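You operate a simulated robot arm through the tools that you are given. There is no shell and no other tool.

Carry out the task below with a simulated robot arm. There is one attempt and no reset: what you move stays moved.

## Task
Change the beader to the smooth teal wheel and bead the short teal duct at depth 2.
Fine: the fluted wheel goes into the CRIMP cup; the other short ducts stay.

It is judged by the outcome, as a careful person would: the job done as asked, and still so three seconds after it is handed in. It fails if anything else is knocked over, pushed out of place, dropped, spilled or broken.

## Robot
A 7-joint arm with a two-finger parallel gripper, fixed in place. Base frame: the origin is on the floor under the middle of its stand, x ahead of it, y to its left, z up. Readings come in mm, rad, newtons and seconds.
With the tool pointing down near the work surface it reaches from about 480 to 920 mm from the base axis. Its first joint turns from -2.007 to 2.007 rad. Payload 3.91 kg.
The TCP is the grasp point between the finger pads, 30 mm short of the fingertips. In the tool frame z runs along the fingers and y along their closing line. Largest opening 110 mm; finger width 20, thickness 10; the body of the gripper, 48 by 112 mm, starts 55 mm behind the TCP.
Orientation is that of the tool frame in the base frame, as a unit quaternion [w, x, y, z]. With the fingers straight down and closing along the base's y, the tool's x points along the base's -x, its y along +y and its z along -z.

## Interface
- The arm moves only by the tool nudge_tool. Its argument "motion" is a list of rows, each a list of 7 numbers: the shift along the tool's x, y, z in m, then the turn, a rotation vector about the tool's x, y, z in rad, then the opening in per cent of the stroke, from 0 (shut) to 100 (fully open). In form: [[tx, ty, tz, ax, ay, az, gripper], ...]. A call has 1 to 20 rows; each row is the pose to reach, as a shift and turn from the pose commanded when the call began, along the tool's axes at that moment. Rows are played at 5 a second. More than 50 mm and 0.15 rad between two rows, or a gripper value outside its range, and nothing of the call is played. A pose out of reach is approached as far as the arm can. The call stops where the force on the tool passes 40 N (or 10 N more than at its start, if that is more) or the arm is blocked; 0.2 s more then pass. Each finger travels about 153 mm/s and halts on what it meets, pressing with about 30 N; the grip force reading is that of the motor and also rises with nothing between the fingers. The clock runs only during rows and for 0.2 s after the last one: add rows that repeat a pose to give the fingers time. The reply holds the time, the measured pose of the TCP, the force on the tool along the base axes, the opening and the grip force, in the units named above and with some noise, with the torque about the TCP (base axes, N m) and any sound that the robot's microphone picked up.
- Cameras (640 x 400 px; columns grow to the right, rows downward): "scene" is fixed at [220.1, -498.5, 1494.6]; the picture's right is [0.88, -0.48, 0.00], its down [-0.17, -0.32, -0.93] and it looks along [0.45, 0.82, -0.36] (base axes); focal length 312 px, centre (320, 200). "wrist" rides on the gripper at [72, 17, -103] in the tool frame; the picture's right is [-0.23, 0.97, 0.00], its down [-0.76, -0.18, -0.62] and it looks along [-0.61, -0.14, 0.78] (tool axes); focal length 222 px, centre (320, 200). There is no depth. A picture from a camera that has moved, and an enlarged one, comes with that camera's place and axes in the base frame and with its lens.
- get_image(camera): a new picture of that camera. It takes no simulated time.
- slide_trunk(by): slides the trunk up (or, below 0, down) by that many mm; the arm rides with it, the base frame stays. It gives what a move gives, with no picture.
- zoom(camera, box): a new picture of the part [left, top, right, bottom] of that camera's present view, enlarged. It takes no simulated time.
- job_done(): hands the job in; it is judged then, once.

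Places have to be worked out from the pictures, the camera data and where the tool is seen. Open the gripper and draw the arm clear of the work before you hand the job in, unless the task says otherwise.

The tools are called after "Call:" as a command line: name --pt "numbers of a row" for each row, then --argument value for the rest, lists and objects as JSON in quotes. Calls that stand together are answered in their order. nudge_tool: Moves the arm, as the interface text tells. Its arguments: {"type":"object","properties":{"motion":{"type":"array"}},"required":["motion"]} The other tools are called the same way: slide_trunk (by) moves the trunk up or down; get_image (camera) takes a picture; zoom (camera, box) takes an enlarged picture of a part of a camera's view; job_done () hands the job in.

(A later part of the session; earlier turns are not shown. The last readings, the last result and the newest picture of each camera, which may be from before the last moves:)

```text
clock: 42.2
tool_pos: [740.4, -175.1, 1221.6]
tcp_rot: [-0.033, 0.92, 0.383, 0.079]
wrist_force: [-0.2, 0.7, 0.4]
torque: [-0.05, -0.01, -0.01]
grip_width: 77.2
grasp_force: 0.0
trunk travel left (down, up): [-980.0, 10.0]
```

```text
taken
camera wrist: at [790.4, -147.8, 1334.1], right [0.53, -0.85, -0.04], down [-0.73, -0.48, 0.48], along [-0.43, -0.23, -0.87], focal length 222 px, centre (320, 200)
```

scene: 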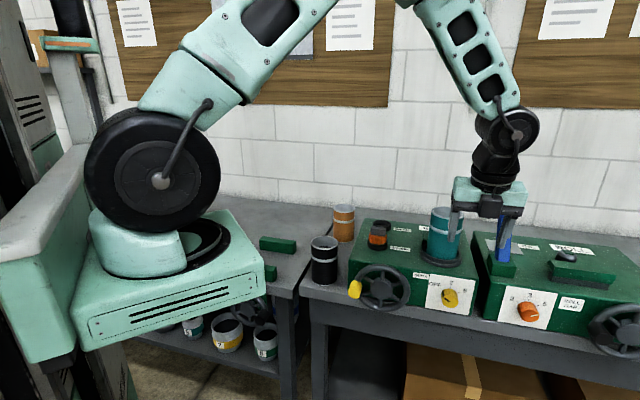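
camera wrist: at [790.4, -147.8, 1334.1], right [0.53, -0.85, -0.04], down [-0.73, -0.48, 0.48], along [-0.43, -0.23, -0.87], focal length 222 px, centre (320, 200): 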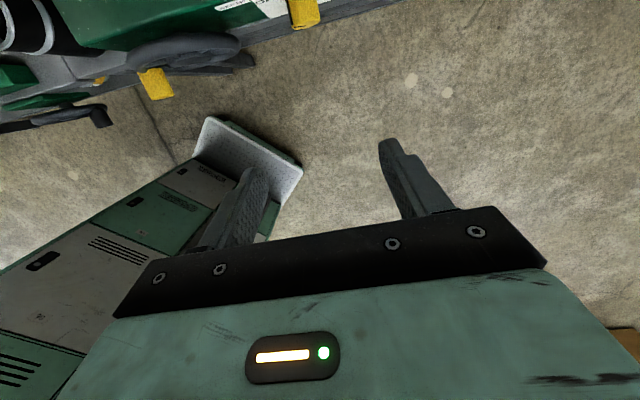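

The tool is in free space in front of the machine. I lean it forward by 0.87 rad here, so the fingers point down and toward the front panel at about 60° from vertical.

Call:
nudge_tool --pt "0 0 0 0 0.145 0 70" --pt "0 0 0 0 0.29 0 70" --pt "0 0 0 0 0.435 0 70" --pt "0 0 0 0 0.58 0 70" --pt "0 0 0 0 0.725 0 70" --pt "0 0 0 0 0.87 0 70" --pt "0 0 0 0 0.87 0 70"

Call:
get_image --camera "scene"

Call:
get_image --camera "wrist"

```text
clock: 43.8
tool_pos: [742.0, -174.7, 1221.6]
tcp_rot: [-0.19, 0.801, 0.332, 0.46]
wrist_force: [0.0, -0.4, -0.7]
torque: [0.01, -0.03, -0.05]
grip_width: 76.9
grasp_force: 0.0
trunk travel left (down, up): [-980.0, 10.0]
```

```text
taken
```

scene: 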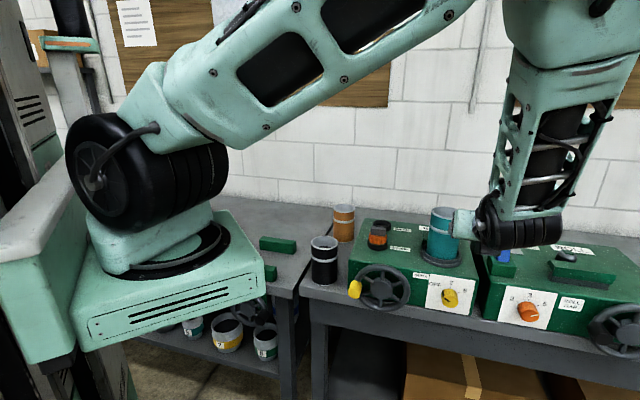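

```text
taken
camera wrist: at [716.6, -223.8, 1334.3], right [0.61, -0.77, -0.2], down [-0.78, -0.53, -0.34], along [0.16, 0.36, -0.92], focal length 222 px, centre (320, 200)
```

wrist: 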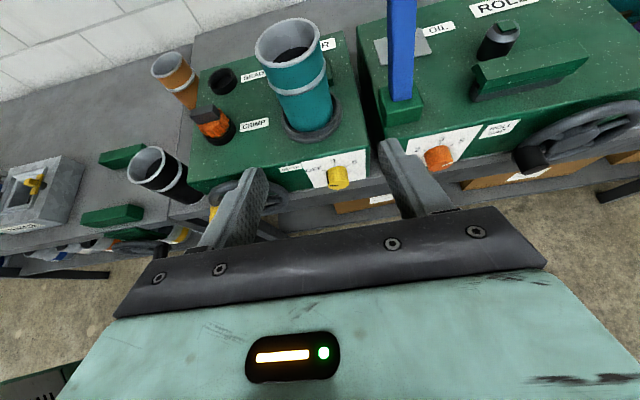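

That pose worked well. The knob, dial and handwheel are all in the wrist view now, so I enlarge them to measure.

Call:
zoom --camera "wrist" --box '[290, 140, 380, 200]'

Call:
zoom --camera "wrist" --box '[180, 140, 300, 250]'

Call:
zoom --camera "wrist" --box '[190, 10, 370, 140]'

```text
6.67 times, centred on (335, 170) of wrist
camera zoom: at [716.6, -223.8, 1334.3], right [0.61, -0.77, -0.2], down [-0.78, -0.53, -0.34], along [0.16, 0.36, -0.92], focal length 1481 px, centre (220, 400)
```

zoom: 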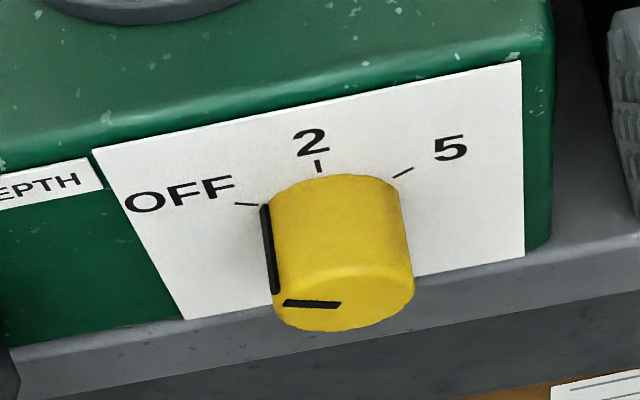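

```text
3.64 times, centred on (240, 195) of wrist
camera zoom: at [716.6, -223.8, 1334.3], right [0.61, -0.77, -0.2], down [-0.78, -0.53, -0.34], along [0.16, 0.36, -0.92], focal length 808 px, centre (611, 218)
```

zoom: 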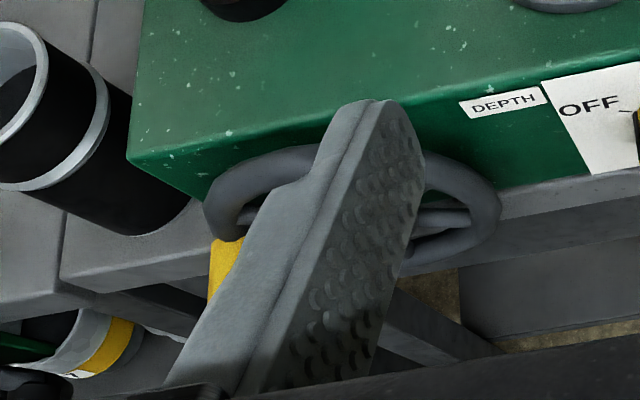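

```text
3.08 times, centred on (280, 75) of wrist
camera zoom: at [716.6, -223.8, 1334.3], right [0.61, -0.77, -0.2], down [-0.78, -0.53, -0.34], along [0.16, 0.36, -0.92], focal length 684 px, centre (443, 585)
```

zoom: 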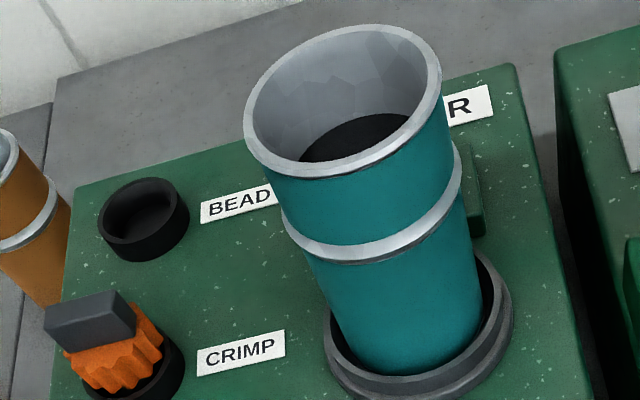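

The two views agree on the knob: front face centre at u=646, v=527, z=952.5, diameter about 40 mm, axis along v. I tilt the remaining 30° so the tool points horizontally at the panel, still in free space.

Call:
nudge_tool --pt "0 0 0 0 0.132 0 70" --pt "0 0 0 0 0.264 0 70" --pt "0 0 0 0 0.396 0 70" --pt "0 0 0 0 0.529 0 70" --pt "0 0 0 0 0.529 0 70"

Call:
get_image --camera "scene"

Call:
get_image --camera "wrist"

```text
clock: 45.0
tool_pos: [742.3, -175.3, 1221.6]
tcp_rot: [-0.271, 0.653, 0.271, 0.653]
wrist_force: [0.3, 0.2, -0.5]
torque: [0.02, -0.02, 0.02]
grip_width: 77.0
grasp_force: 0.0
trunk travel left (down, up): [-980.0, 10.0]
```

```text
taken
```

scene: 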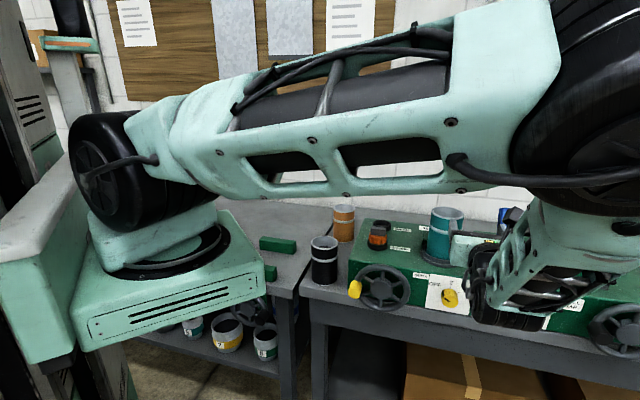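

```text
taken
camera wrist: at [681.5, -259.3, 1292.3], right [0.69, -0.69, -0.23], down [-0.57, -0.32, -0.76], along [0.45, 0.65, -0.61], focal length 222 px, centre (320, 200)
```

wrist: 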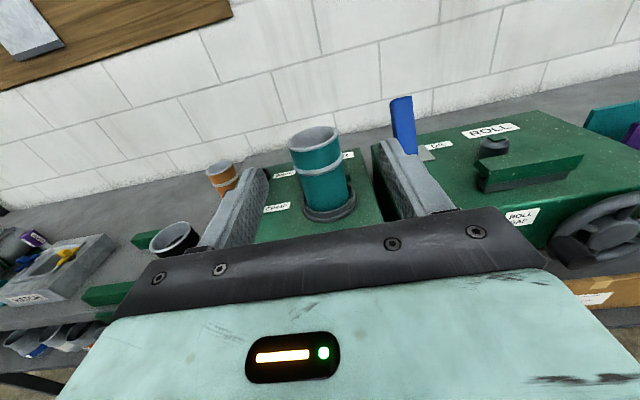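

The horizontal pose works; in this pose tool x is up, y is along u and z is toward the panel. I descend in front of the panel to knob height, pre-rolling -0.52 rad so the later 60° turn is symmetric.

Call:
nudge_tool --pt "-0.045 0 0 0 0 -0.087 70" --pt "-0.09 0 0 0 0 -0.174 70" --pt "-0.135 -0.001 0 0 0 -0.261 70" --pt "-0.18 -0.002 0 0 0 -0.348 70" --pt "-0.225 -0.0025 0 0 0 -0.435 70" --pt "-0.269 -0.0028 0 0 0 -0.522 70" --pt "-0.269 -0.0028 0 0 0 -0.522 70"

Call:
get_image --camera "scene"

Call:
get_image --camera "wrist"

```text
clock: 46.6
tool_pos: [739.7, -174.2, 953.0]
tcp_rot: [-0.093, 0.561, 0.431, 0.701]
wrist_force: [-0.1, -0.5, -0.4]
torque: [-0.01, -0.02, 0.03]
grip_width: 77.0
grasp_force: 0.0
trunk travel left (down, up): [-980.0, 10.0]
```

```text
taken
```

scene: 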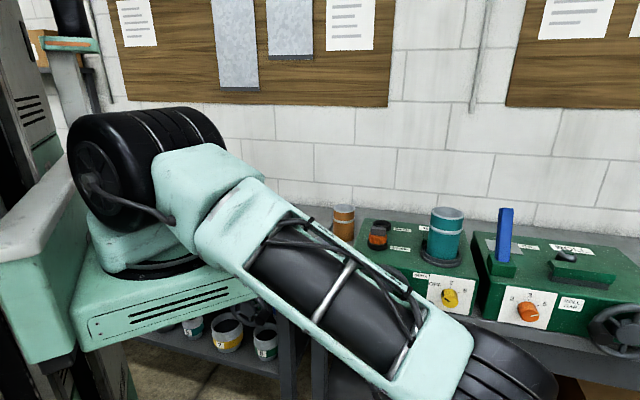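

```text
taken
camera wrist: at [652.0, -230.6, 1023.1], right [0.68, -0.68, 0.29], down [-0.28, -0.6, -0.75], along [0.68, 0.43, -0.6], focal length 222 px, centre (320, 200)
```

wrist: 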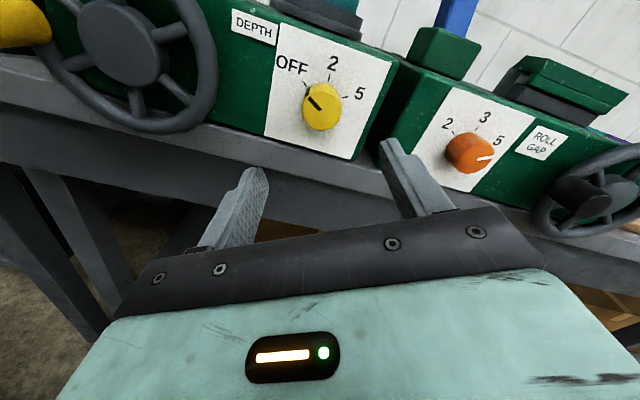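

The knob is right in front of the tool. I enlarge it to refine its position before approaching.

Call:
zoom --camera "wrist" --box '[270, 40, 390, 160]'

Call:
zoom --camera "wrist" --box '[0, 0, 220, 150]'

```text
3.33 times, centred on (330, 100) of wrist
camera zoom: at [652.0, -230.6, 1023.1], right [0.68, -0.68, 0.29], down [-0.28, -0.6, -0.75], along [0.68, 0.43, -0.6], focal length 740 px, centre (287, 533)
```

zoom: 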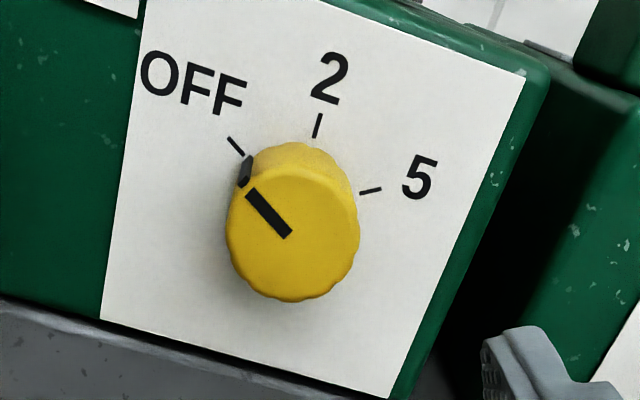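

```text
2.67 times, centred on (110, 75) of wrist
camera zoom: at [652.0, -230.6, 1023.1], right [0.68, -0.68, 0.29], down [-0.28, -0.6, -0.75], along [0.68, 0.43, -0.6], focal length 592 px, centre (880, 533)
```

zoom: 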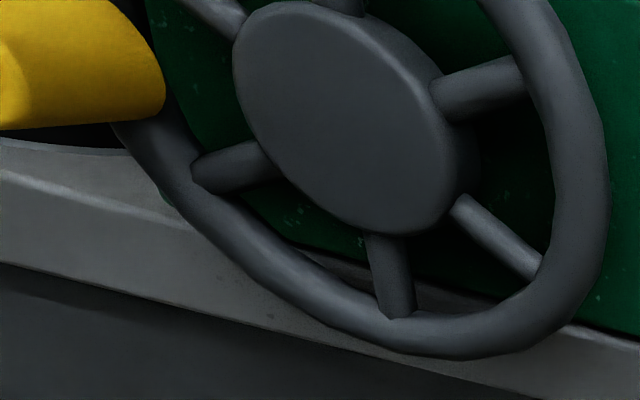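

Combining the two wrist views, the knob axis is at u≈645.5, z≈957.5, with its face at v≈524 and the panel at v≈553. I approach to where the fingertips come level with the knob's face.

Call:
nudge_tool --pt "0.0022 0.0011 0.035 0 0 0 70" --pt "0.0044 0.0022 0.07 0 0 0 70" --pt "0.0044 0.0022 0.0926 0 0 0 70" --pt "0.0044 0.0022 0.0926 0 0 0 70"

Call:
get_image --camera "wrist"

Call:
zoom --camera "wrist" --box '[220, 80, 440, 230]'

Call:
zoom --camera "scene" --box '[370, 190, 530, 320]'

```text
clock: 47.8
tool_pos: [813.8, -196.3, 976.4]
tcp_rot: [-0.033, 0.576, 0.415, 0.703]
wrist_force: [0.2, -0.5, -0.7]
torque: [-0.03, -0.01, 0.01]
grip_width: 77.1
grasp_force: 0.0
trunk travel left (down, up): [-980.0, 10.0]
stopped in row 4: the arm was blocked; the commanded pose is now the measured one
```

```text
taken
camera wrist: at [718.8, -239.3, 1046.6], right [0.59, -0.74, 0.34], down [-0.33, -0.6, -0.73], along [0.74, 0.32, -0.59], focal length 222 px, centre (320, 200)
```

wrist: 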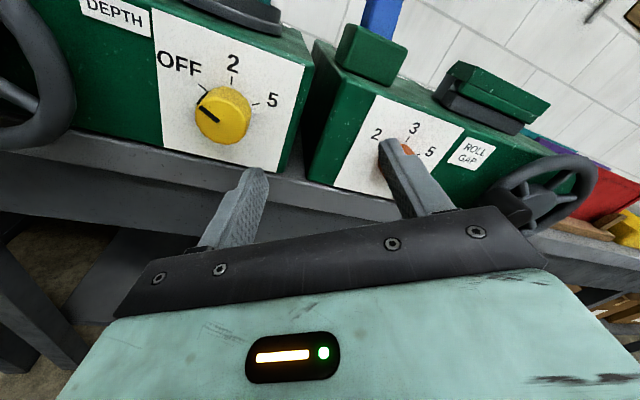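

```text
2.67 times, centred on (330, 155) of wrist
camera zoom: at [718.8, -239.3, 1046.6], right [0.59, -0.74, 0.34], down [-0.33, -0.6, -0.73], along [0.74, 0.32, -0.59], focal length 592 px, centre (293, 320)
```

zoom: 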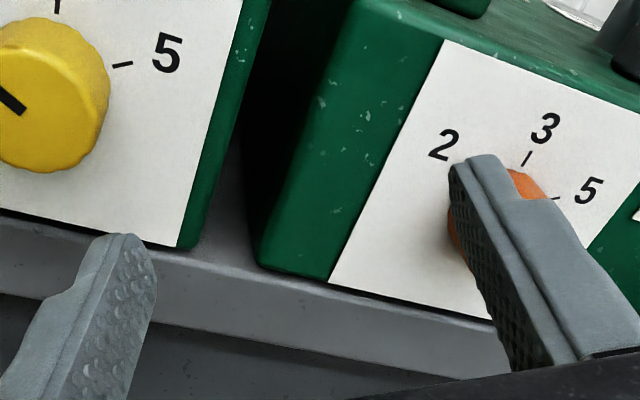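

```text
3.08 times, centred on (450, 255) of scene
camera zoom: at [220.1, -498.5, 1494.6], right [0.88, -0.48, 0.0], down [-0.17, -0.32, -0.93], along [0.45, 0.82, -0.36], focal length 961 px, centre (-80, 31)
```

zoom: 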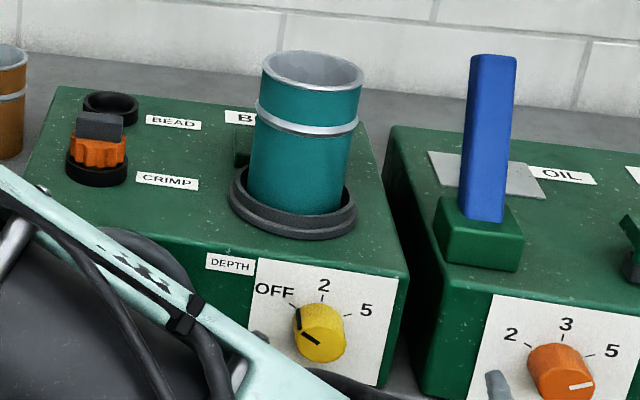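

The arm was blocked and pushed sideways (u is now 714), so a link, not the fingers, must have met something. I stop here and look at the whole scene before moving.

Call:
get_image --camera "scene"

Call:
zoom --camera "scene" --box '[260, 190, 460, 330]'

Call:
zoom --camera "scene" --box '[400, 260, 640, 400]'

```text
taken
```

scene: 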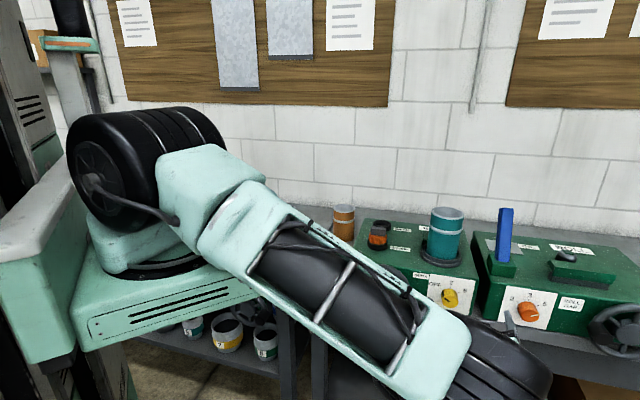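

```text
2.86 times, centred on (360, 260) of scene
camera zoom: at [220.1, -498.5, 1494.6], right [0.88, -0.48, 0.0], down [-0.17, -0.32, -0.93], along [0.45, 0.82, -0.36], focal length 892 px, centre (206, 29)
```

zoom: 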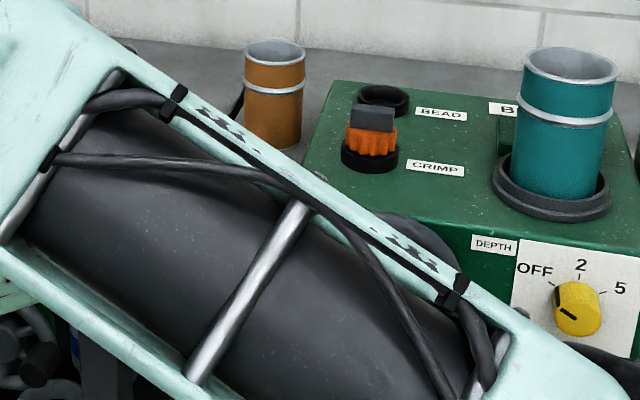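

```text
2.67 times, centred on (520, 330) of scene
camera zoom: at [220.1, -498.5, 1494.6], right [0.88, -0.48, 0.0], down [-0.17, -0.32, -0.93], along [0.45, 0.82, -0.36], focal length 833 px, centre (-213, -147)
```

zoom: 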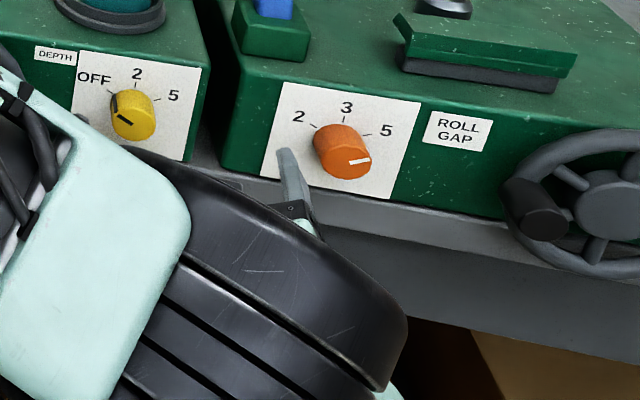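

The elbow has dropped low in front of the bench in this configuration, and a link there met something. I back off 30 mm along v first, then return to the earlier free pose.

Call:
nudge_tool --pt "-0.0007 0.0009 -0.01 0 0 0 70" --pt "-0.0014 0.0018 -0.02 0 0 0 70" --pt "-0.0021 0.0027 -0.0298 0 0 0 70"

Call:
get_image --camera "scene"

```text
clock: 48.6
tool_pos: [791.5, -212.9, 972.5]
tcp_rot: [-0.038, 0.578, 0.414, 0.702]
wrist_force: [-0.4, 0.1, 0.3]
torque: [-0.02, 0.01, 0.0]
grip_width: 77.2
grasp_force: 0.0
trunk travel left (down, up): [-980.0, 10.0]
```

```text
taken
```

scene: 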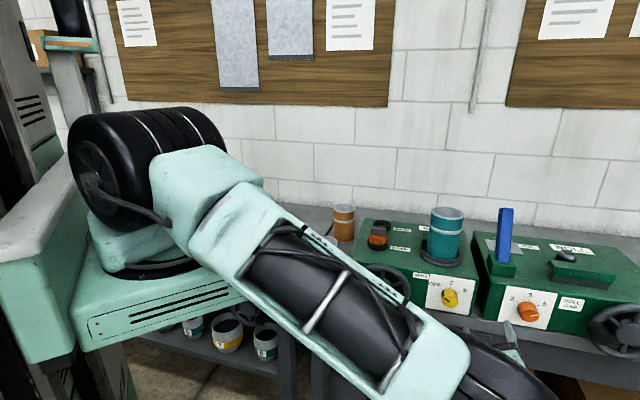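

Backing off worked and nothing was disturbed. I now raise the tool and bring it back to its earlier line and orientation.

Call:
nudge_tool --pt "0.0334 0.0036 -0.0043 0.023 0.017 0.013 70" --pt "0.0668 0.0072 -0.0086 0.047 0.034 0.027 70" --pt "0.1 0.0108 -0.0129 0.07 0.051 0.04 70" --pt "0.1335 0.0144 -0.0172 0.094 0.068 0.0535 70"

Call:
get_image --camera "scene"

```text
clock: 49.6
tool_pos: [741.2, -175.8, 1095.3]
tcp_rot: [-0.097, 0.562, 0.428, 0.701]
wrist_force: [0.6, 0.7, 0.3]
torque: [0.0, 0.03, 0.04]
grip_width: 77.3
grasp_force: 0.0
trunk travel left (down, up): [-980.0, 10.0]
```

```text
taken
```

scene: 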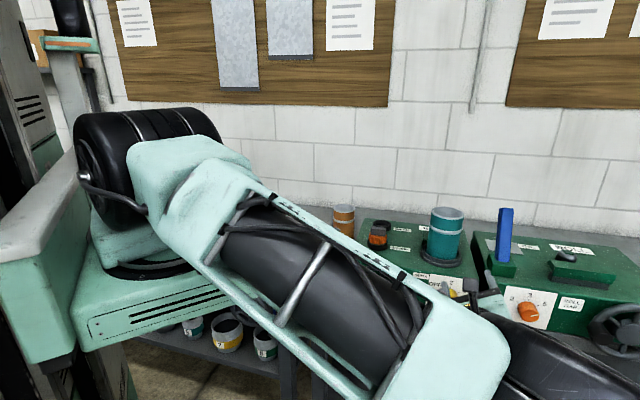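

Clear so far. I continue rising to z≈1221, where the elbow was high before.

Call:
nudge_tool --pt "0.0364 0.021 0 0 0 0 70" --pt "0.0728 0.042 0 0 0 0 70" --pt "0.1092 0.063 0 0 0 0 70" --pt "0.1092 0.063 0 0 0 0 70"

Call:
get_image --camera "scene"

```text
clock: 50.6
tool_pos: [741.5, -176.1, 1220.2]
tcp_rot: [-0.097, 0.562, 0.428, 0.701]
wrist_force: [-0.5, -0.1, 0.3]
torque: [-0.01, 0.01, 0.0]
grip_width: 76.9
grasp_force: 0.1
trunk travel left (down, up): [-980.0, 10.0]
```

```text
taken
```

scene: 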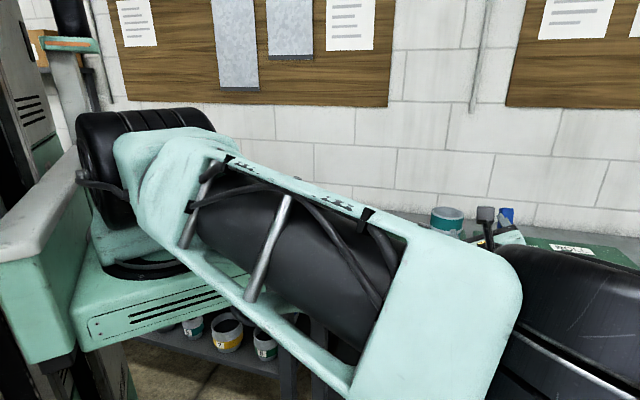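

The elbow now hangs low and out to the side compared with before, so the horizontal pose is awkward for this arm. I undo the roll and go back to a partly leaned tool, where the elbow stood high.

Call:
nudge_tool --pt "0 0 0 0 0 0.13 70" --pt "0 0 0 0 0 0.26 70" --pt "0 0 0 0 0 0.39 70" --pt "0 0 0 0 0 0.522 70"

Call:
nudge_tool --pt "0 0 0 0 -0.13 0 70" --pt "0 0 0 0 -0.26 0 70" --pt "0 0 0 0 -0.39 0 70" --pt "0 0 0 0 -0.52 0 70" --pt "0 0 0 0 -0.65 0 70" --pt "0 0 0 0 -0.785 0 70"

Call:
get_image --camera "scene"

```text
clock: 51.6
tool_pos: [742.0, -177.0, 1221.4]
tcp_rot: [-0.275, 0.654, 0.268, 0.652]
wrist_force: [-0.3, 0.8, -0.8]
torque: [0.0, 0.01, -0.01]
grip_width: 77.0
grasp_force: 0.0
trunk travel left (down, up): [-980.0, 10.0]
```

```text
clock: 53.0
tool_pos: [743.4, -178.2, 1220.0]
tcp_rot: [-0.15, 0.854, 0.352, 0.352]
wrist_force: [0.8, -0.3, -0.5]
torque: [0.04, -0.04, 0.0]
grip_width: 76.9
grasp_force: 0.1
trunk travel left (down, up): [-980.0, 10.0]
```

```text
taken
```

scene: 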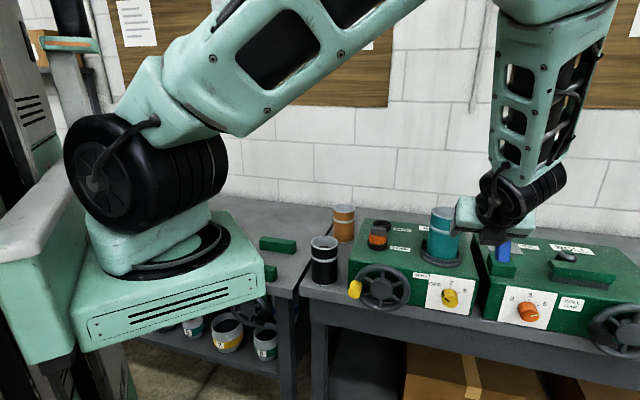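

The elbow is high again and everything on the bench is as before. At this 45° lean I lower the trunk by 262 mm, which keeps this arm shape and brings the fingers to knob height.

Call:
slide_trunk --by -262

Call:
get_image --camera "scene"

Call:
get_image --camera "wrist"

```text
clock: 55.7
tool_pos: [741.2, -176.7, 958.6]
tcp_rot: [-0.151, 0.853, 0.353, 0.353]
wrist_force: [-0.3, 0.4, -0.3]
torque: [0.04, 0.01, -0.02]
grip_width: 76.7
grasp_force: 0.0
trunk travel left (down, up): [-718.0, 272.0]
```

```text
taken
```

scene: 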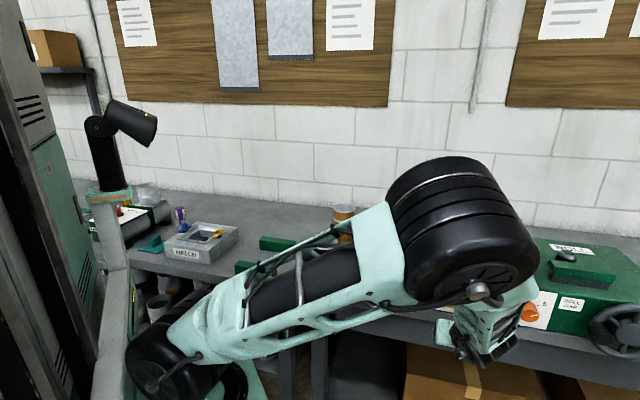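

```text
taken
camera wrist: at [740.3, -204.1, 1081.2], right [0.58, -0.8, -0.17], down [-0.82, -0.57, -0.1], along [-0.02, 0.19, -0.98], focal length 222 px, centre (320, 200)
```

wrist: 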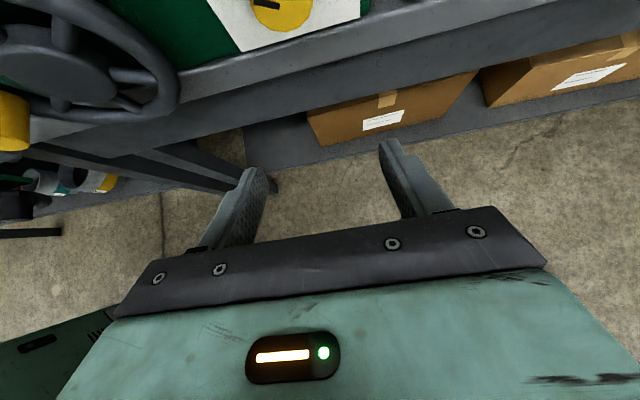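

The arm is compact with the elbow high and no contact. I lean to 60° here for a better hold on the knob, then pre-roll 30° counter-clockwise about the knob's axis direction.

Call:
nudge_tool --pt "0 0 0 0 0.131 0 70" --pt "0 0 0 0 0.262 0 70" --pt "0 0 0 0 0.262 0 70"

Call:
get_image --camera "wrist"

Call:
get_image --camera "scene"

```text
clock: 56.5
tool_pos: [742.5, -175.5, 958.1]
tcp_rot: [-0.197, 0.799, 0.331, 0.461]
wrist_force: [0.3, 0.3, 0.0]
torque: [-0.03, 0.02, 0.01]
grip_width: 76.9
grasp_force: 0.1
trunk travel left (down, up): [-718.0, 272.0]
```

```text
taken
camera wrist: at [717.4, -226.5, 1071.3], right [0.61, -0.77, -0.21], down [-0.78, -0.53, -0.35], along [0.16, 0.37, -0.91], focal length 222 px, centre (320, 200)
```

wrist: 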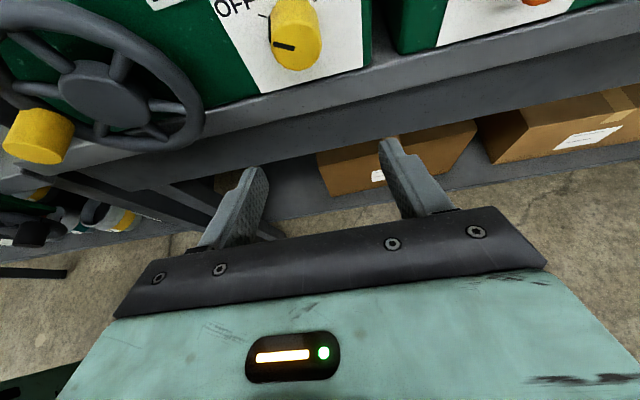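

```text
taken
```

scene: 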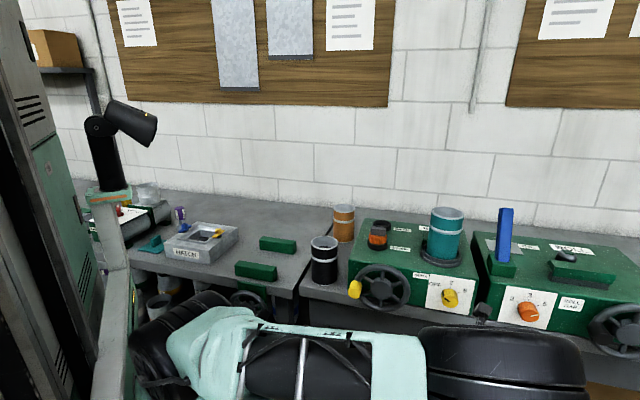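

I enlarge the knob in this view to recheck its axis height.

Call:
zoom --camera "wrist" --box '[210, 0, 380, 100]'

Call:
zoom --camera "wrist" --box '[0, 0, 210, 180]'

```text
3.76 times, centred on (295, 50) of wrist
camera zoom: at [717.4, -226.5, 1071.3], right [0.61, -0.77, -0.21], down [-0.78, -0.53, -0.35], along [0.16, 0.37, -0.91], focal length 836 px, centre (414, 765)
```

zoom: 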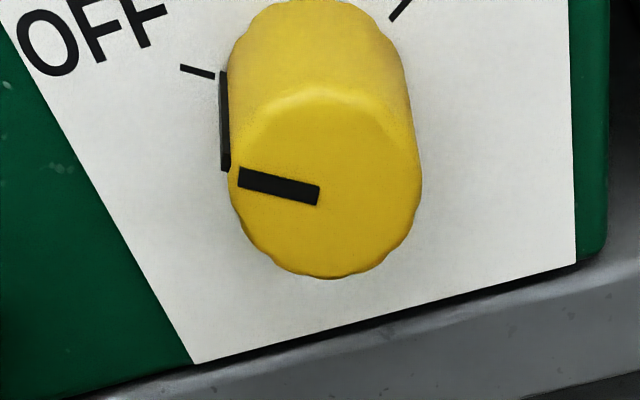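

```text
2.22 times, centred on (105, 90) of wrist
camera zoom: at [717.4, -226.5, 1071.3], right [0.61, -0.77, -0.21], down [-0.78, -0.53, -0.35], along [0.16, 0.37, -0.91], focal length 494 px, centre (798, 444)
```

zoom: 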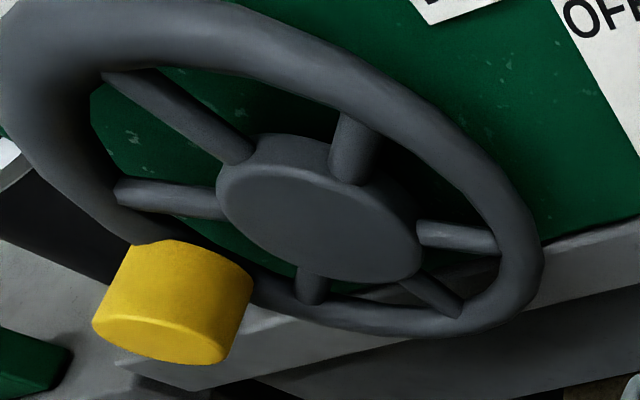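

The knob axis comes out at u≈645, z≈958.5, with its face at v≈525. I pre-roll 30° counter-clockwise about the v axis at this standoff and align sideways.

Call:
nudge_tool --pt "0.001 -0.0016 -0.0006 -0.065 0 -0.1135 70" --pt "0.002 -0.0033 -0.0012 -0.13 -0.001 -0.227 70" --pt "0.003 -0.005 -0.0018 -0.195 -0.002 -0.3405 70" --pt "0.0041 -0.0065 -0.0023 -0.26 -0.003 -0.454 70" --pt "0.0041 -0.0065 -0.0023 -0.26 -0.003 -0.454 70"

Call:
get_image --camera "wrist"

Call:
get_image --camera "scene"

```text
clock: 57.7
tool_pos: [737.9, -172.2, 963.1]
tcp_rot: [0.018, 0.724, 0.44, 0.531]
wrist_force: [0.2, 0.1, 0.5]
torque: [0.01, 0.01, -0.01]
grip_width: 77.0
grasp_force: 0.0
trunk travel left (down, up): [-718.0, 272.0]
```

```text
taken
camera wrist: at [671.5, -180.2, 1069.9], right [0.59, -0.75, 0.31], down [-0.64, -0.67, -0.39], along [0.5, 0.03, -0.87], focal length 222 px, centre (320, 200)
```

wrist: 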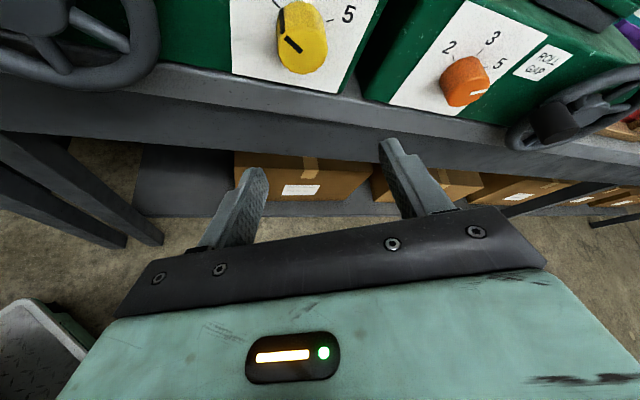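

```text
taken
```

scene: 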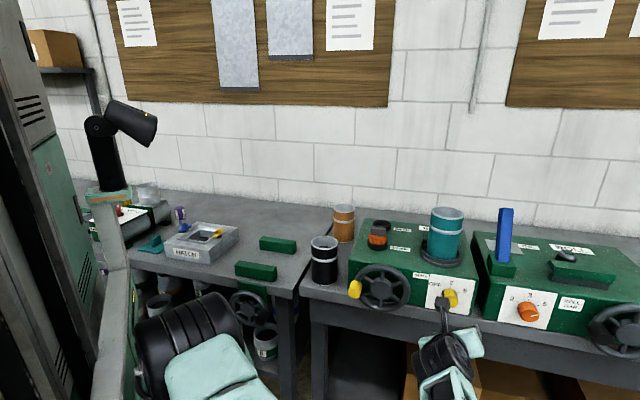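

The negative roll swings the elbow down, which is unfavourable; a positive roll lifts it. I undo the pre-roll and will start the turn from zero roll.

Call:
nudge_tool --pt "0 0 0 0.065 0.001 0.1135 70" --pt "0 0 0 0.13 0.001 0.227 70" --pt "0 0 0 0.195 0.002 0.3405 70" --pt "0 0 0 0.26 0.003 0.454 70" --pt "0 0 0 0.26 0.003 0.454 70"

Call:
get_image --camera "scene"

```text
clock: 58.9
tool_pos: [737.8, -171.6, 964.2]
tcp_rot: [-0.197, 0.8, 0.33, 0.46]
wrist_force: [0.2, -0.9, 0.0]
torque: [0.0, 0.02, -0.01]
grip_width: 77.0
grasp_force: 0.0
trunk travel left (down, up): [-718.0, 272.0]
```

```text
taken
```

scene: 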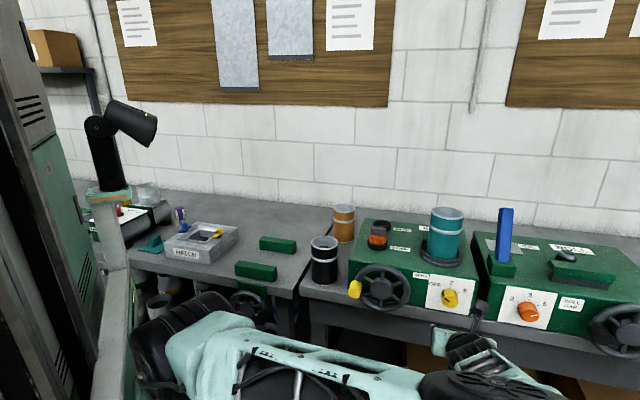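

I test the positive roll here in free space: 30°, then look.

Call:
nudge_tool --pt "0 0 0 0.065 0.001 0.1135 70" --pt "0 0 0 0.13 0.001 0.227 70" --pt "0 0 0 0.195 0.002 0.3405 70" --pt "0 0 0 0.26 0.003 0.454 70" --pt "0 0 0 0.325 0.003 0.567 70" --pt "0 0 0 0.39 0.003 0.68 70" --pt "0 0 0 0.455 0.003 0.794 70" --pt "0 0 0 0.52 0.003 0.908 70"

Call:
get_image --camera "scene"

Call:
get_image --camera "wrist"

```text
clock: 60.7
tool_pos: [739.0, -171.3, 965.0]
tcp_rot: [-0.57, 0.787, 0.053, 0.232]
wrist_force: [0.3, 0.5, -0.2]
torque: [-0.01, -0.01, -0.04]
grip_width: 77.1
grasp_force: 0.1
trunk travel left (down, up): [-718.0, 272.0]
```

```text
taken
```

scene: 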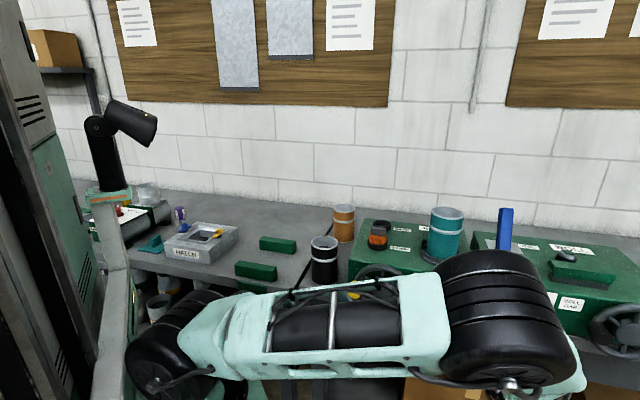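

```text
taken
camera wrist: at [777.1, -285.1, 1003.7], right [0.14, -0.3, -0.95], down [-0.93, -0.37, -0.02], along [-0.35, 0.88, -0.33], focal length 222 px, centre (320, 200)
```

wrist: 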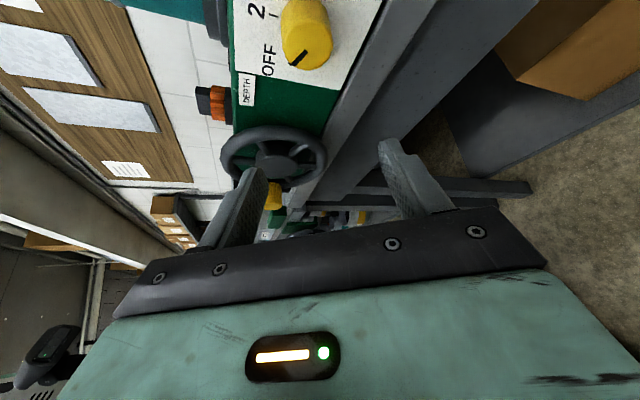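

The full 60° positive roll is reachable and lifts the elbow. I roll back to zero, ready to approach the knob.

Call:
nudge_tool --pt "0 0 0 -0.065 0 -0.1135 70" --pt "0 0 0 -0.13 0 -0.227 70" --pt "0 0 0 -0.195 0 -0.3405 70" --pt "0 0 0 -0.26 0 -0.454 70" --pt "0 0 0 -0.325 0 -0.567 70" --pt "0 0 0 -0.39 0 -0.68 70" --pt "0 0 0 -0.455 0 -0.794 70" --pt "0 0 0 -0.52 0 -0.908 70" --pt "0 0 0 -0.52 0 -0.908 70"

Call:
get_image --camera "wrist"

Call:
get_image --camera "scene"

```text
clock: 62.7
tool_pos: [737.9, -173.0, 963.1]
tcp_rot: [-0.196, 0.8, 0.33, 0.462]
wrist_force: [-0.1, -0.2, 0.7]
torque: [-0.04, -0.02, -0.02]
grip_width: 77.1
grasp_force: 0.0
trunk travel left (down, up): [-718.0, 272.0]
```

```text
taken
camera wrist: at [713.2, -221.8, 1075.2], right [0.61, -0.77, -0.2], down [-0.78, -0.52, -0.35], along [0.16, 0.37, -0.91], focal length 222 px, centre (320, 200)
```

wrist: 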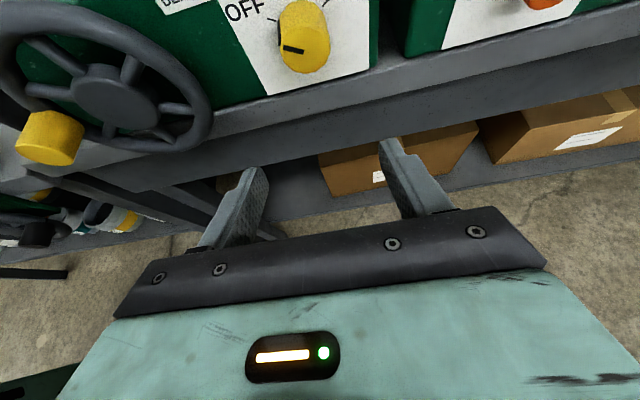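

```text
taken
```

scene: 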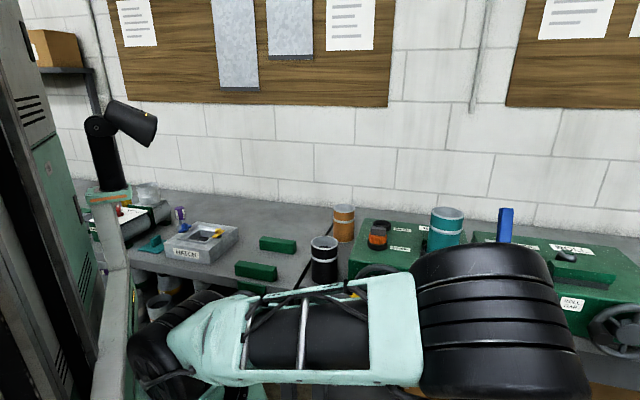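

I approach to 47 mm short of the final grip, watching for any blockage.

Call:
nudge_tool --pt "0.0178 0.0026 0.0305 0 0 0 60" --pt "0.0357 0.0028 0.0602 0 0 0 60" --pt "0.0357 0.0028 0.0602 0 0 0 60"

Call:
get_image --camera "wrist"

Call:
get_image --camera "scene"

```text
clock: 63.5
tool_pos: [789.3, -123.2, 965.3]
tcp_rot: [-0.196, 0.8, 0.33, 0.462]
wrist_force: [0.0, 0.3, -0.4]
torque: [0.02, -0.01, 0.02]
grip_width: 66.1
grasp_force: 0.0
trunk travel left (down, up): [-718.0, 272.0]
```

```text
taken
camera wrist: at [764.4, -172.8, 1077.0], right [0.61, -0.77, -0.21], down [-0.78, -0.52, -0.35], along [0.16, 0.37, -0.91], focal length 222 px, centre (320, 200)
```

wrist: 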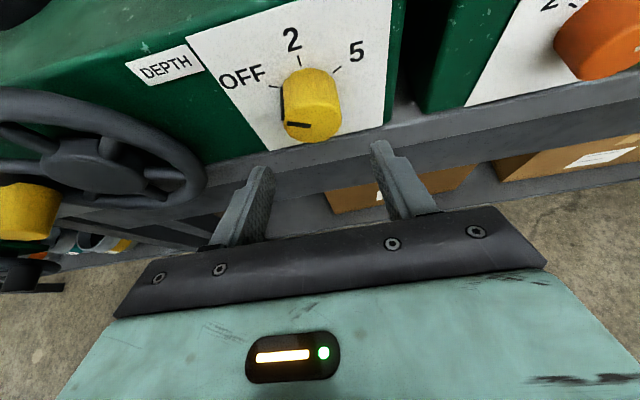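

```text
taken
```

scene: 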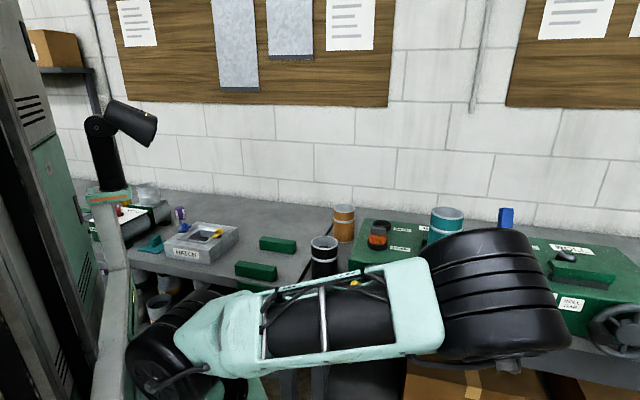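

The approach is clean. I enlarge the knob between the fingers to fine-tune before the last step.

Call:
zoom --camera "wrist" --box '[230, 50, 410, 210]'

```text
2.50 times, centred on (320, 130) of wrist
camera zoom: at [764.4, -172.8, 1077.0], right [0.61, -0.77, -0.21], down [-0.78, -0.52, -0.35], along [0.16, 0.37, -0.91], focal length 555 px, centre (320, 375)
```

zoom: 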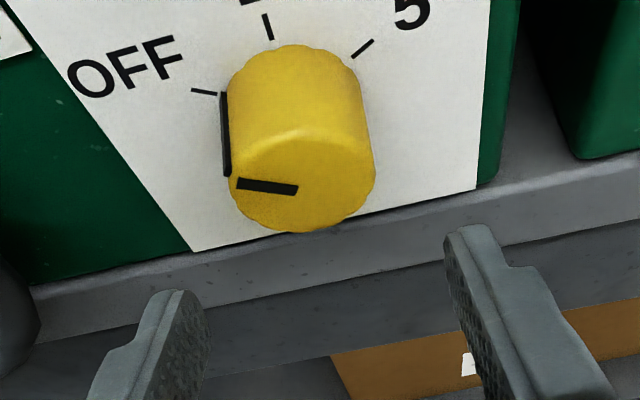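

The knob is centred between the fingers. I make the final 44 mm approach in small steps with the fingers open around it.

Call:
nudge_tool --pt "0.0068 0 0.0128 0 0 0 60" --pt "0.0136 0 0.0257 0 0 0 60" --pt "0.0204 0 0.0385 0 0 0 60" --pt "0.0204 0 0.0385 0 0 0 60"

Call:
get_image --camera "wrist"

Call:
zoom --camera "wrist" --box '[230, 90, 410, 250]'

```text
clock: 64.5
tool_pos: [820.7, -92.1, 964.0]
tcp_rot: [-0.195, 0.8, 0.329, 0.462]
wrist_force: [-0.7, 0.7, -0.4]
torque: [0.01, 0.0, -0.01]
grip_width: 66.0
grasp_force: 0.0
trunk travel left (down, up): [-718.0, 272.0]
```

```text
taken
camera wrist: at [795.1, -142.4, 1076.1], right [0.61, -0.77, -0.21], down [-0.78, -0.52, -0.35], along [0.16, 0.37, -0.91], focal length 222 px, centre (320, 200)
```

wrist: 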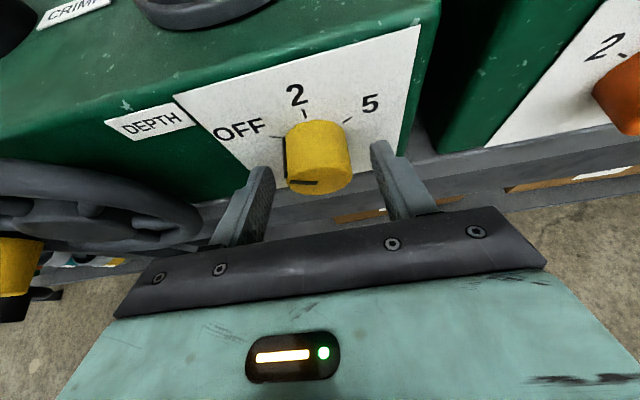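

```text
2.50 times, centred on (320, 170) of wrist
camera zoom: at [795.1, -142.4, 1076.1], right [0.61, -0.77, -0.21], down [-0.78, -0.52, -0.35], along [0.16, 0.37, -0.91], focal length 555 px, centre (320, 275)
```

zoom: 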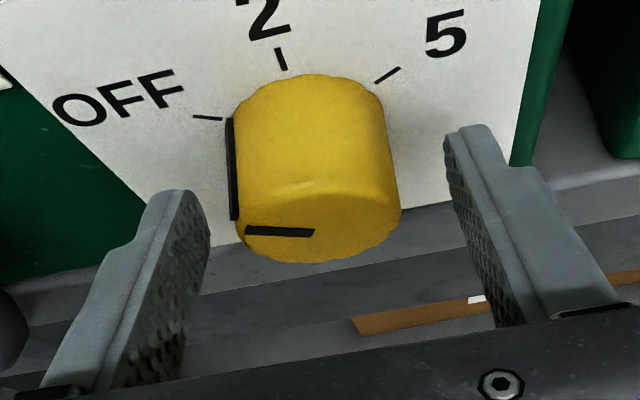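

The fingers straddle the knob on both sides. I close on it.

Call:
nudge_tool --pt "0 0 0 0 0 0 40" --pt "0 0 0 0 0 0 20" --pt "0 0 0 0 0 0 20" --pt "0 0 0 0 0 0 20"

Call:
zoom --camera "wrist" --box '[230, 90, 410, 250]'

```text
clock: 65.5
tool_pos: [819.7, -92.5, 963.7]
tcp_rot: [-0.196, 0.8, 0.33, 0.461]
wrist_force: [2.0, -1.3, 0.4]
torque: [0.0, 0.1, 0.07]
grip_width: 39.1
grasp_force: 45.2
trunk travel left (down, up): [-718.0, 272.0]
```

```text
2.50 times, centred on (320, 170) of wrist
camera zoom: at [795.2, -142.4, 1076.1], right [0.61, -0.77, -0.21], down [-0.78, -0.52, -0.35], along [0.16, 0.37, -0.91], focal length 555 px, centre (320, 275)
```

zoom: 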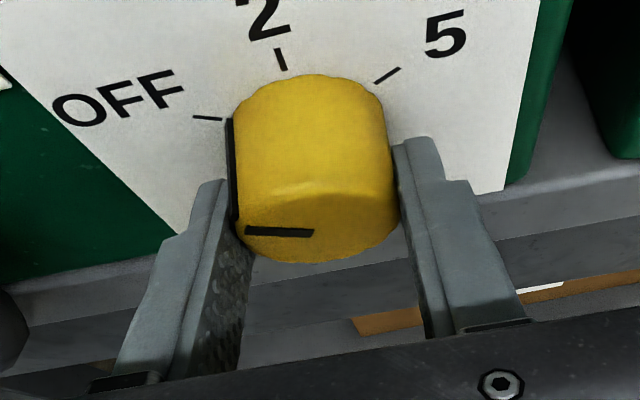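

Gripped at 39 mm. I turn the first 30° clockwise about the knob's axis and check that the pointer follows.

Call:
nudge_tool --pt "0 0.0007 0 0.0651 0.0008 0.1135 20" --pt "-0.0001 0.0013 0.0001 0.1301 0.0016 0.227 20" --pt "-0.0003 0.0019 0.0002 0.1952 0.0024 0.3405 20" --pt "-0.0006 0.0025 0.0003 0.2602 0.0031 0.454 20"

Call:
get_image --camera "wrist"

Call:
zoom --camera "wrist" --box '[220, 70, 420, 240]'

```text
clock: 66.5
tool_pos: [821.3, -93.6, 963.3]
tcp_rot: [-0.399, 0.82, 0.199, 0.36]
wrist_force: [-7.3, 2.6, 2.1]
torque: [0.41, -0.42, 0.42]
grip_width: 38.9
grasp_force: 45.1
trunk travel left (down, up): [-718.0, 272.0]
```

```text
taken
camera wrist: at [835.2, -182.7, 1050.7], right [0.45, -0.6, -0.67], down [-0.88, -0.42, -0.22], along [-0.15, 0.68, -0.71], focal length 222 px, centre (320, 200)
```

wrist: 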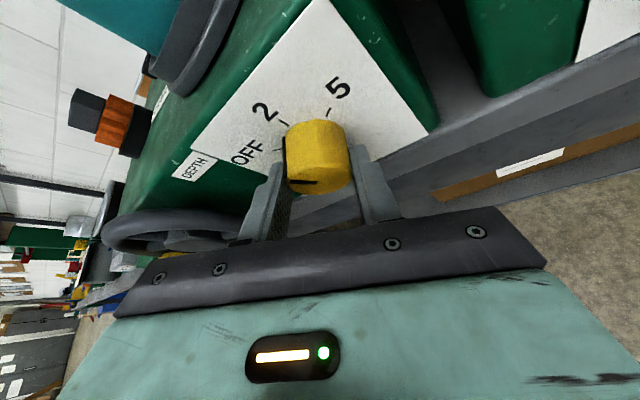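

```text
2.35 times, centred on (320, 155) of wrist
camera zoom: at [835.2, -182.7, 1050.7], right [0.45, -0.6, -0.67], down [-0.88, -0.42, -0.22], along [-0.15, 0.68, -0.71], focal length 523 px, centre (320, 306)
```

zoom: 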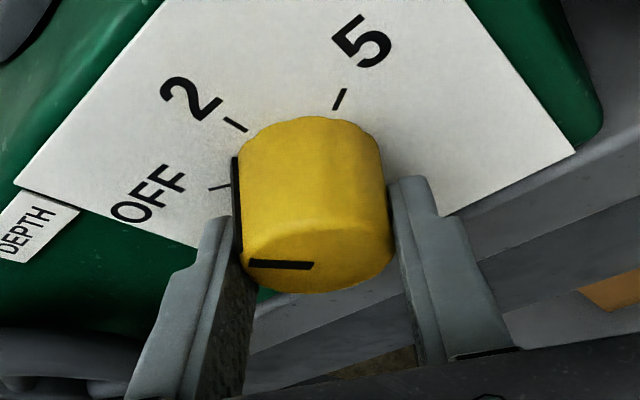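

The pointer follows and is halfway to 2. A small side load (7 N) says the true axis is a bit closer to the tool centre, so I turn the remaining 30° with almost no sideways shift.

Call:
nudge_tool --pt "0 -0.0003 0 0.0651 0.0008 0.1135 20" --pt "0 -0.0006 0 0.1301 0.0016 0.227 20" --pt "-0.0001 -0.0008 0 0.1952 0.0024 0.3405 20" --pt "-0.0002 -0.001 0 0.2602 0.0031 0.454 20" --pt "-0.0002 -0.001 0 0.2602 0.0031 0.454 20"

Call:
get_image --camera "wrist"

Call:
zoom --camera "wrist" --box '[220, 70, 420, 240]'

```text
clock: 67.7
tool_pos: [820.6, -94.3, 962.1]
tcp_rot: [-0.569, 0.786, 0.053, 0.235]
wrist_force: [5.8, 7.8, -10.4]
torque: [-0.13, 0.12, 0.15]
grip_width: 38.9
grasp_force: 45.4
trunk travel left (down, up): [-718.0, 272.0]
```

```text
taken
camera wrist: at [860.2, -208.3, 1001.2], right [0.14, -0.29, -0.95], down [-0.93, -0.37, -0.02], along [-0.34, 0.88, -0.32], focal length 222 px, centre (320, 200)
```

wrist: 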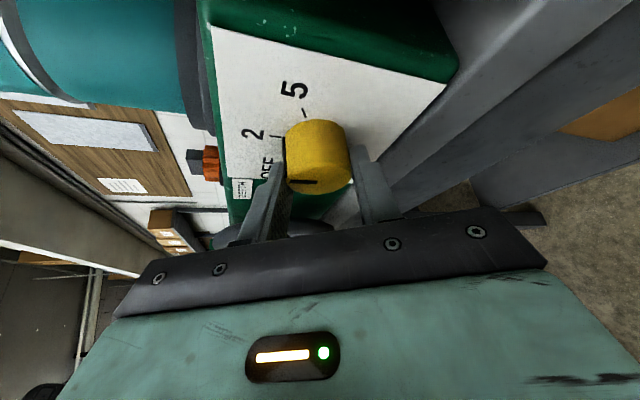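

```text
2.35 times, centred on (320, 155) of wrist
camera zoom: at [860.2, -208.3, 1001.2], right [0.14, -0.29, -0.95], down [-0.93, -0.37, -0.02], along [-0.34, 0.88, -0.32], focal length 523 px, centre (320, 306)
```

zoom: 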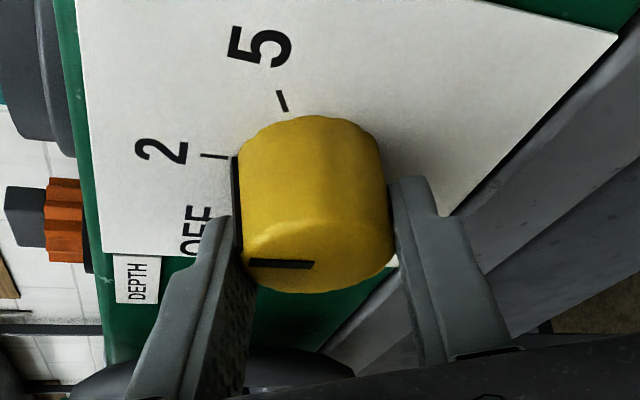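

The pointer now lines up with the 2 mark. I open the fingers and look at it again.

Call:
nudge_tool --pt "0 0 0 0 0 0 40" --pt "0 0 0 0 0 0 60" --pt "0 0 0 0 0 0 60"

Call:
zoom --camera "wrist" --box '[220, 70, 420, 240]'

```text
clock: 68.5
tool_pos: [821.3, -94.1, 962.2]
tcp_rot: [-0.57, 0.785, 0.053, 0.236]
wrist_force: [0.1, -0.2, 0.2]
torque: [0.01, -0.02, 0.01]
grip_width: 66.2
grasp_force: 0.0
trunk travel left (down, up): [-718.0, 272.0]
```

```text
2.35 times, centred on (320, 155) of wrist
camera zoom: at [859.4, -208.4, 1002.6], right [0.14, -0.29, -0.95], down [-0.93, -0.37, -0.02], along [-0.34, 0.88, -0.33], focal length 523 px, centre (320, 306)
```

zoom: 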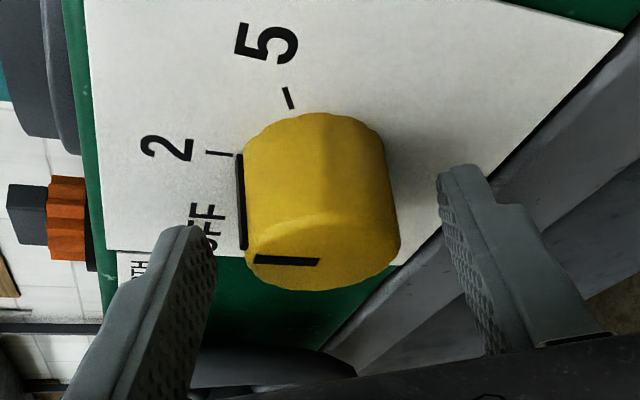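

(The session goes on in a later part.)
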